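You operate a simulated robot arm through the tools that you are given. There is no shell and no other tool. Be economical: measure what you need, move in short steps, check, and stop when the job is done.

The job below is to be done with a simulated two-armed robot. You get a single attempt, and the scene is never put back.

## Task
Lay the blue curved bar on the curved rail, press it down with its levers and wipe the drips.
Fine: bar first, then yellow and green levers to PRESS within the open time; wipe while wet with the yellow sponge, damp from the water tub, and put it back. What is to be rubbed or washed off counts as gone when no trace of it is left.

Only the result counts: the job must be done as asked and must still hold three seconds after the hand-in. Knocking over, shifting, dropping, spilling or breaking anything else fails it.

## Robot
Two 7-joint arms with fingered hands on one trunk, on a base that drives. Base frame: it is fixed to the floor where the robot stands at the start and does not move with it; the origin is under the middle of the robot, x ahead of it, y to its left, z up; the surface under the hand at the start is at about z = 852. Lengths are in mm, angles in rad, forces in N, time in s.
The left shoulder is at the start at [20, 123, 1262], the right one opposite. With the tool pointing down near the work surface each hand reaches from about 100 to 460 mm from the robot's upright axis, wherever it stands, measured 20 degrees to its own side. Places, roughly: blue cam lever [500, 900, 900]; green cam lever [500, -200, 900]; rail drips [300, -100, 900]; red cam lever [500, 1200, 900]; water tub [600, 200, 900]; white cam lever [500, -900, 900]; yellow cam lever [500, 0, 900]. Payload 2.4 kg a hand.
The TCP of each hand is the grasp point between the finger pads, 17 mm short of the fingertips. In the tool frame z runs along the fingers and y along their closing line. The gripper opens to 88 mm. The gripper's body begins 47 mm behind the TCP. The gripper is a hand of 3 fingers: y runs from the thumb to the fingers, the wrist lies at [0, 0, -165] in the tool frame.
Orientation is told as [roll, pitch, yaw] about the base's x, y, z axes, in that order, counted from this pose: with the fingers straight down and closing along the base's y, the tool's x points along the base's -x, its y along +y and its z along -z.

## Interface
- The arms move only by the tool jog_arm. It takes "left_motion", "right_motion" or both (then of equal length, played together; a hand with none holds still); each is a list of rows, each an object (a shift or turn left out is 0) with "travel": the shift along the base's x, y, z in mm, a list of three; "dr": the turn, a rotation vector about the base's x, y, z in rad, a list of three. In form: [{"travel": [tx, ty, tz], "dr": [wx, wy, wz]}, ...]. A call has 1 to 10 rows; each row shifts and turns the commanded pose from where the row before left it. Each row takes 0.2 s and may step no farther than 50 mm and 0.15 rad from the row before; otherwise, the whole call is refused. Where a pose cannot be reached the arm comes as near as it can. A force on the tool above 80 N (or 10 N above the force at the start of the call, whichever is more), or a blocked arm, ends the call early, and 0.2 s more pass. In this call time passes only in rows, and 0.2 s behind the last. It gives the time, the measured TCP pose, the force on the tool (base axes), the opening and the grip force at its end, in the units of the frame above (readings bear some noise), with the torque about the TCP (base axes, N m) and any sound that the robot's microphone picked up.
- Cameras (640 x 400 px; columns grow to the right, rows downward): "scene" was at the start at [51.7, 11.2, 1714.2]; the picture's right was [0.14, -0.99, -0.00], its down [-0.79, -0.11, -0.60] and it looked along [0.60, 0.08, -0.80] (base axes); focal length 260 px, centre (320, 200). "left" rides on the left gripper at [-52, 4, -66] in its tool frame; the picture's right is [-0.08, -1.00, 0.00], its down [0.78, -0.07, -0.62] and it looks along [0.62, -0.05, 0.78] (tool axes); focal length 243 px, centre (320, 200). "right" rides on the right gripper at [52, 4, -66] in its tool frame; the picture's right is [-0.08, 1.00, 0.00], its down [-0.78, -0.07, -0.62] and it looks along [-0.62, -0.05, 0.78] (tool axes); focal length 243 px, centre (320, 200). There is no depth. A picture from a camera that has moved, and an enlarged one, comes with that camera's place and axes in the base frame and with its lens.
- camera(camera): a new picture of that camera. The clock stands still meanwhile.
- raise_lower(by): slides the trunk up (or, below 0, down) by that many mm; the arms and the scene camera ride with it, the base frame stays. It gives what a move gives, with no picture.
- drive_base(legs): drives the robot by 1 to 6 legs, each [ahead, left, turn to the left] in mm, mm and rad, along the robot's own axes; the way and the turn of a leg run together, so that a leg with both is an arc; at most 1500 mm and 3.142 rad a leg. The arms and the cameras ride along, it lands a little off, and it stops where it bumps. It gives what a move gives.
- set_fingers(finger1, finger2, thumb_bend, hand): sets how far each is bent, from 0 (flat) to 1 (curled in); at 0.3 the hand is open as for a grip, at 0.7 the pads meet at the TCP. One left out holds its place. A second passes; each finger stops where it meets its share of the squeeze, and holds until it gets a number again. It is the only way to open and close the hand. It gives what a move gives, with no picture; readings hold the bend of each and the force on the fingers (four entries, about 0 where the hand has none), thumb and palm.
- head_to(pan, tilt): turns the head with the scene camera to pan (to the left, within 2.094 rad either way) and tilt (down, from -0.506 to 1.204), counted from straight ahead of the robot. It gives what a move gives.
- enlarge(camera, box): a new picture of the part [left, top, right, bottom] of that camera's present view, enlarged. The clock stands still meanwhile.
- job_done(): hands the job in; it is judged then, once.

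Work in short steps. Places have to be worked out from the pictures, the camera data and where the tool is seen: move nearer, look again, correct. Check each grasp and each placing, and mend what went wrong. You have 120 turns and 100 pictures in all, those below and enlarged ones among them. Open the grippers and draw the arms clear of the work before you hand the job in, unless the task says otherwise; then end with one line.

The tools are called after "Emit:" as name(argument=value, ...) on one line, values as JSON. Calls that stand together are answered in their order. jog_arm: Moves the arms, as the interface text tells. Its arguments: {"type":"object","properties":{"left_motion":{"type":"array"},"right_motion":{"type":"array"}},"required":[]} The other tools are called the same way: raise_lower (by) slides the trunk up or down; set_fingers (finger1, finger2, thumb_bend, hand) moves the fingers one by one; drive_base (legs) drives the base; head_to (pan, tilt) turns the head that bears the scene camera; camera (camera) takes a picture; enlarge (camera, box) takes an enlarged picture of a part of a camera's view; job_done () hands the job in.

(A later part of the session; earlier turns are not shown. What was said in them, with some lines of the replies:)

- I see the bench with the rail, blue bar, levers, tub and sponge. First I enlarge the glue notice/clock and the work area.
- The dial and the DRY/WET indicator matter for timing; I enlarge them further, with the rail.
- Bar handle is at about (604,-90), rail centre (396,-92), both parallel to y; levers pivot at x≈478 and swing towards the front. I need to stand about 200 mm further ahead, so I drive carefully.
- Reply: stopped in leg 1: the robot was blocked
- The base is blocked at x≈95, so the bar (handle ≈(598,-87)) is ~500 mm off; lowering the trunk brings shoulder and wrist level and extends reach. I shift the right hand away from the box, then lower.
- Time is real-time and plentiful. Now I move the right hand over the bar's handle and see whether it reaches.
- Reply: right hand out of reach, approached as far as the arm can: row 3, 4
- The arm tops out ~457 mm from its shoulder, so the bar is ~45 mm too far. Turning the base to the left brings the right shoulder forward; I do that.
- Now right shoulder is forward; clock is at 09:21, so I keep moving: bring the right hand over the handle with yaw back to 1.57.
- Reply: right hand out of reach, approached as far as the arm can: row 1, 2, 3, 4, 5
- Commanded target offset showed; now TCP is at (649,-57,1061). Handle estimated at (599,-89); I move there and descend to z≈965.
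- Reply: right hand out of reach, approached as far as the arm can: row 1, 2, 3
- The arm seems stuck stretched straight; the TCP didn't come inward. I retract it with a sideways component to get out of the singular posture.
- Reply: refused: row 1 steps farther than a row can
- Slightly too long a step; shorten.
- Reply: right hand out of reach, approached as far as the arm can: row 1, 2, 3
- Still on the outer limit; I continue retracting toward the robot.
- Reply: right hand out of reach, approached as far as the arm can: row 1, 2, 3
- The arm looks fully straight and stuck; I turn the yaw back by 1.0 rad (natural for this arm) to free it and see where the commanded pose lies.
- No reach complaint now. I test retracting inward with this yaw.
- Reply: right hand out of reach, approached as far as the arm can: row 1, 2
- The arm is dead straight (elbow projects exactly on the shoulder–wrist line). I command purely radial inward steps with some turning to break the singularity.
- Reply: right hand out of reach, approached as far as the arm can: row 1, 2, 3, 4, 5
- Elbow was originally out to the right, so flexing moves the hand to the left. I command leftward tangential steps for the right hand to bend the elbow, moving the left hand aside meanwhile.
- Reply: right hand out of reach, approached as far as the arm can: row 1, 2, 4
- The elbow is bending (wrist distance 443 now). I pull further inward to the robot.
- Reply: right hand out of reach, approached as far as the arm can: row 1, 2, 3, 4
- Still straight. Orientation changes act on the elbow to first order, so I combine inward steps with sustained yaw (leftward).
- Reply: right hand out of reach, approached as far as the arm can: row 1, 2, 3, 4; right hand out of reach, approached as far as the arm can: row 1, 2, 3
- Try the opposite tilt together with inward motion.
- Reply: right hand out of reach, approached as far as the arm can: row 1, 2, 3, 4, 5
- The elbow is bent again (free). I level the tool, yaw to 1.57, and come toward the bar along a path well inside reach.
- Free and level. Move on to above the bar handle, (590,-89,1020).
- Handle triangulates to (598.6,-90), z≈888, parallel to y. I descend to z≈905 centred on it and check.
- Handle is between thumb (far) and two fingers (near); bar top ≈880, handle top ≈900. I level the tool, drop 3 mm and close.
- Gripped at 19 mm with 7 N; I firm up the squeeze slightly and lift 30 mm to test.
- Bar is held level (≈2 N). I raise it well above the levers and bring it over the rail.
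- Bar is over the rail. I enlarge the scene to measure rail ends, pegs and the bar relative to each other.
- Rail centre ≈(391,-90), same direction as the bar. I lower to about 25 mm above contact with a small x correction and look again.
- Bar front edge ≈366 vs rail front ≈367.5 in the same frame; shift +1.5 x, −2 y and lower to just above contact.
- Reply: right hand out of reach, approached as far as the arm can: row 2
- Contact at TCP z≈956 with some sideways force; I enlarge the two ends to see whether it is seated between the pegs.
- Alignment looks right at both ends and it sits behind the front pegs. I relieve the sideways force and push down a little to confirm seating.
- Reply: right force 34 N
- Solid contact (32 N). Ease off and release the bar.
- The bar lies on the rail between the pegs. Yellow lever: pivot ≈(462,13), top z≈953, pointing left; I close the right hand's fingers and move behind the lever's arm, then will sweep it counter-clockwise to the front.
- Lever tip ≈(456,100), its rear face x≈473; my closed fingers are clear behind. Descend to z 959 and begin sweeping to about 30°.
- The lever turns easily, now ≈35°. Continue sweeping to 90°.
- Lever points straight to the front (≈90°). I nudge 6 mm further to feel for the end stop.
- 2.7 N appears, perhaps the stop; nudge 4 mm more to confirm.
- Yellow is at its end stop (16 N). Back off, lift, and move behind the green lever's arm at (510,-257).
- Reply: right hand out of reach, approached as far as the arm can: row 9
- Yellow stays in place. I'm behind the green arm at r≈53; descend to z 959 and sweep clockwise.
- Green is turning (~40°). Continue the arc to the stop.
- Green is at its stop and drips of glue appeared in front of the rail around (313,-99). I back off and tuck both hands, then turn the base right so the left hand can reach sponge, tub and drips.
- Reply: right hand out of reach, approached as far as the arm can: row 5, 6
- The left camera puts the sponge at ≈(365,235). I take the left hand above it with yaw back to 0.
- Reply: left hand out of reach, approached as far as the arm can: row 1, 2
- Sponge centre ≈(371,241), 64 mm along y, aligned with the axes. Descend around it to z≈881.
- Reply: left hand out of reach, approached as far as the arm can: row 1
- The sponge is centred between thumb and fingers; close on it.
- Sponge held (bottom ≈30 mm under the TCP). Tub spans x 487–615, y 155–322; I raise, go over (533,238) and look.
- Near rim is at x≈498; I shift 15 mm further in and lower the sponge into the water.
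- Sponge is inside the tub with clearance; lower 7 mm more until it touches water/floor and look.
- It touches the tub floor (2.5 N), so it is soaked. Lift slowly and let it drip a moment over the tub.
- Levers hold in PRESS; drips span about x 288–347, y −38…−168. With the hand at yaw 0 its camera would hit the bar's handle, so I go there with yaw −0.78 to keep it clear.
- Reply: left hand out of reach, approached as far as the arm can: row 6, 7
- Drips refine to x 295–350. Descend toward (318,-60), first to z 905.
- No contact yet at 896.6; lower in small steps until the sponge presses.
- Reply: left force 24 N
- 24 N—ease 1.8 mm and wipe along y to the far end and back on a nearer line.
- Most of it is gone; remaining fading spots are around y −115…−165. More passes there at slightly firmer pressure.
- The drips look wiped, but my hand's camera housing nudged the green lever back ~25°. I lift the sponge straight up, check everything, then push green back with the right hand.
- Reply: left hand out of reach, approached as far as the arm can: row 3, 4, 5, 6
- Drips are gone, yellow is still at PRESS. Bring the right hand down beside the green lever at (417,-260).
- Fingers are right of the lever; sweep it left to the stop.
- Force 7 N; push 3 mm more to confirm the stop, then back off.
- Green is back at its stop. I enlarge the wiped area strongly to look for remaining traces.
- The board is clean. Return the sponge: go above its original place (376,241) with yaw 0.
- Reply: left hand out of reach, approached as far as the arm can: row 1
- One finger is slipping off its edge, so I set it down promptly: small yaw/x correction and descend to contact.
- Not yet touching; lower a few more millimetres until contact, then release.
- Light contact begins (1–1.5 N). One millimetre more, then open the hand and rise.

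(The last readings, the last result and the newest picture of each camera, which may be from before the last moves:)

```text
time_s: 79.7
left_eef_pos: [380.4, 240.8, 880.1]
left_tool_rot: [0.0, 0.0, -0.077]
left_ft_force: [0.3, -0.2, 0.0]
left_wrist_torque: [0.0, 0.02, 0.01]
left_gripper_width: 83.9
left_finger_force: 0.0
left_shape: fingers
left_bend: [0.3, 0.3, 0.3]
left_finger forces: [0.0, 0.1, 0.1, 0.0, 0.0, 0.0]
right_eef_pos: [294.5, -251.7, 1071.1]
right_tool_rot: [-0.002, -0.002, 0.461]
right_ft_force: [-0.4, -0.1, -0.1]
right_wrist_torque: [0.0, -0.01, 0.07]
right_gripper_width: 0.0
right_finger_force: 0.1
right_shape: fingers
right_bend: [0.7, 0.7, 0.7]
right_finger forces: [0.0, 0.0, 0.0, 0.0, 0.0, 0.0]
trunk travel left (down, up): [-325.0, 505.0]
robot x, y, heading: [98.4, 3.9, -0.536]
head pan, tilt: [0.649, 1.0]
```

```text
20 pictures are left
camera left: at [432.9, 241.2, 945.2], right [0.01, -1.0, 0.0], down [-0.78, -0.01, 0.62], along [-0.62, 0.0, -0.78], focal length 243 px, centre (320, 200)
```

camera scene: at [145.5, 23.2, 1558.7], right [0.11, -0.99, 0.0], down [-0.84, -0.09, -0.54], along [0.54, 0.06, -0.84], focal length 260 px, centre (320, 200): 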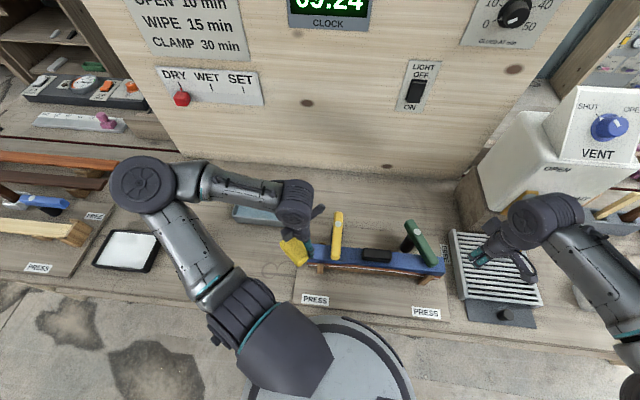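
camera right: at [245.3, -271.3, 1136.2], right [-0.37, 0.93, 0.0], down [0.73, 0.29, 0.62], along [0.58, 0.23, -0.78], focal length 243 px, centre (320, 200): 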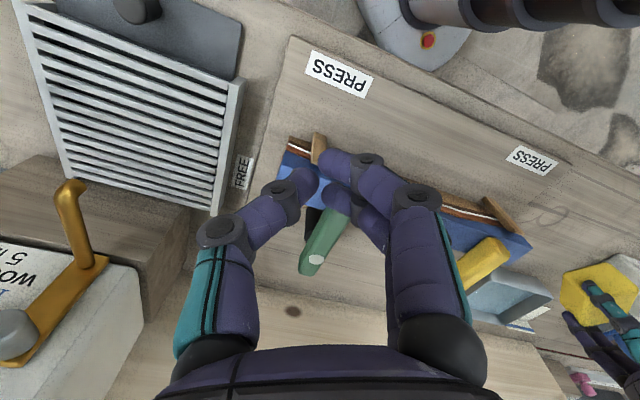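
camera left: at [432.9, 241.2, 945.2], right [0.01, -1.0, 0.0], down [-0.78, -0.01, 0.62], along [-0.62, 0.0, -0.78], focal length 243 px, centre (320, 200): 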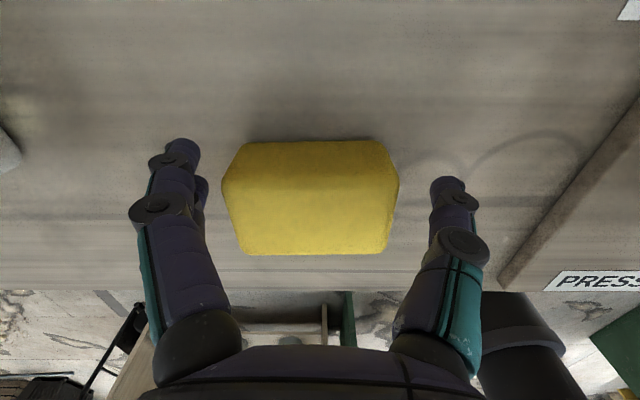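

Sponge stands within ~3 mm of its original place. Raise the left hand, open the right, and draw both arms clear.

Emit:
jog_arm(left_motion=[{"travel": [0, 0, 40]}, {"travel": [0, 0, 45]}, {"travel": [0, 0, 45]}, {"travel": [0, 0, 45]}, {"travel": [-30, 20, 0]}, {"travel": [-30, 20, 0]}], right_motion=[{"travel": [-20, -20, 20]}, {"travel": [-20, -20, 20]}, {"travel": [-20, -10, 0]}, {"travel": [0, 0, 0]}, {"travel": [0, 0, 0]}, {"travel": [0, 0, 0]}])

Emit:
set_fingers(hand="right", finger1=0.3, finger2=0.3, thumb_bend=0.3)

Emit:
head_to(pan=0.65, tilt=0.9)

Emit:
camera(camera="scene")

Emit:
enlarge(camera="scene", box=[230, 180, 460, 325])

```text
time_s: 81.1
left_eef_pos: [319.9, 279.9, 1057.0]
left_tool_rot: [0.001, -0.001, -0.079]
left_ft_force: [-0.5, -0.5, 1.2]
left_wrist_torque: [-0.01, -0.01, 0.0]
left_gripper_width: 84.3
left_finger_force: 0.0
left_shape: fingers
left_bend: [0.3, 0.3, 0.3]
left_finger forces: [0.0, 0.0, 0.0, 0.0, 0.1, 0.1]
right_eef_pos: [235.3, -301.2, 1111.2]
right_tool_rot: [-0.002, -0.002, 0.463]
right_ft_force: [0.7, 0.8, -0.4]
right_wrist_torque: [0.01, -0.02, -0.04]
right_gripper_width: 0.0
right_finger_force: 0.0
right_shape: fingers
right_bend: [0.7, 0.7, 0.7]
right_finger forces: [0.0, 0.0, 0.1, 0.0, 0.0, 0.1]
trunk travel left (down, up): [-325.0, 505.0]
robot x, y, heading: [96.9, -0.1, -0.537]
head pan, tilt: [0.649, 1.0]
```

```text
time_s: 82.1
left_eef_pos: [319.9, 281.0, 1056.9]
left_tool_rot: [0.001, 0.001, -0.079]
left_ft_force: [-0.2, -0.1, 0.1]
left_wrist_torque: [0.02, 0.02, -0.01]
left_gripper_width: 84.2
left_finger_force: 0.1
left_shape: fingers
left_bend: [0.3, 0.3, 0.3]
left_finger forces: [0.0, 0.0, 0.0, 0.0, 0.0, 0.0]
right_eef_pos: [235.9, -301.0, 1110.6]
right_tool_rot: [-0.002, -0.002, 0.461]
right_ft_force: [0.0, 0.3, -0.1]
right_wrist_torque: [0.02, -0.02, -0.01]
right_gripper_width: 84.1
right_finger_force: 0.1
right_shape: fingers
right_bend: [0.3, 0.3, 0.3]
right_finger forces: [0.1, 0.0, 0.0, 0.0, 0.1, 0.0]
trunk travel left (down, up): [-325.0, 505.0]
robot x, y, heading: [96.7, 2.1, -0.544]
head pan, tilt: [0.649, 1.0]
```

```text
time_s: 82.8
left_eef_pos: [321.4, 279.8, 1056.8]
left_tool_rot: [0.0, -0.001, -0.078]
left_ft_force: [0.3, 1.0, 0.2]
left_wrist_torque: [-0.02, 0.0, 0.02]
left_gripper_width: 84.2
left_finger_force: 0.1
left_shape: fingers
left_bend: [0.3, 0.3, 0.3]
left_finger forces: [0.0, 0.0, 0.0, 0.0, 0.0, 0.0]
right_eef_pos: [236.1, -302.3, 1111.3]
right_tool_rot: [-0.002, -0.002, 0.462]
right_ft_force: [-1.0, 0.3, -0.5]
right_wrist_torque: [0.01, 0.03, -0.04]
right_gripper_width: 83.6
right_finger_force: 0.1
right_shape: fingers
right_bend: [0.3, 0.3, 0.3]
right_finger forces: [0.0, 0.0, 0.0, 0.0, 0.0, 0.1]
trunk travel left (down, up): [-325.0, 505.0]
robot x, y, heading: [93.2, 3.6, -0.54]
head pan, tilt: [0.649, 0.901]
```

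```text
19 pictures are left
camera scene: at [150.2, 22.2, 1566.0], right [0.11, -0.99, 0.0], down [-0.78, -0.09, -0.62], along [0.62, 0.07, -0.78], focal length 260 px, centre (320, 200)
```

scene: 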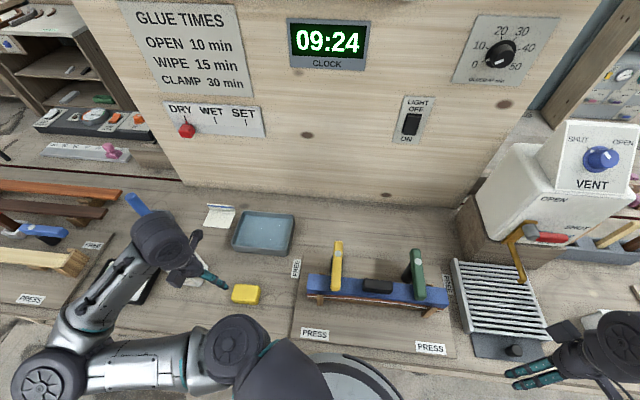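

```text
2.76 times, centred on (345, 252) of scene
camera zoom: at [150.2, 22.2, 1566.0], right [0.11, -0.99, 0.0], down [-0.78, -0.09, -0.62], along [0.62, 0.07, -0.78], focal length 718 px, centre (251, 55)
```

zoom: 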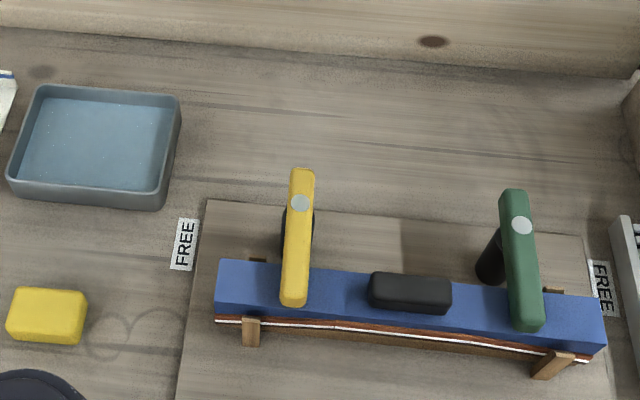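

Everything reads right: bar on the rail, both levers at PRESS, board clean, sponge back, clock 09:24, hands open and clear. Hand in.

Emit:
job_done()

```text
The job is handed in.
```

The job is handed in: the blue bar lies on the rail with the yellow and green levers at PRESS. The drips are wiped with no trace visible in the last pictures, and the damp sponge is back within about 3 mm of its place; while wiping I knocked the green lever back about 20–25° and pushed it to its stop again before handing in.
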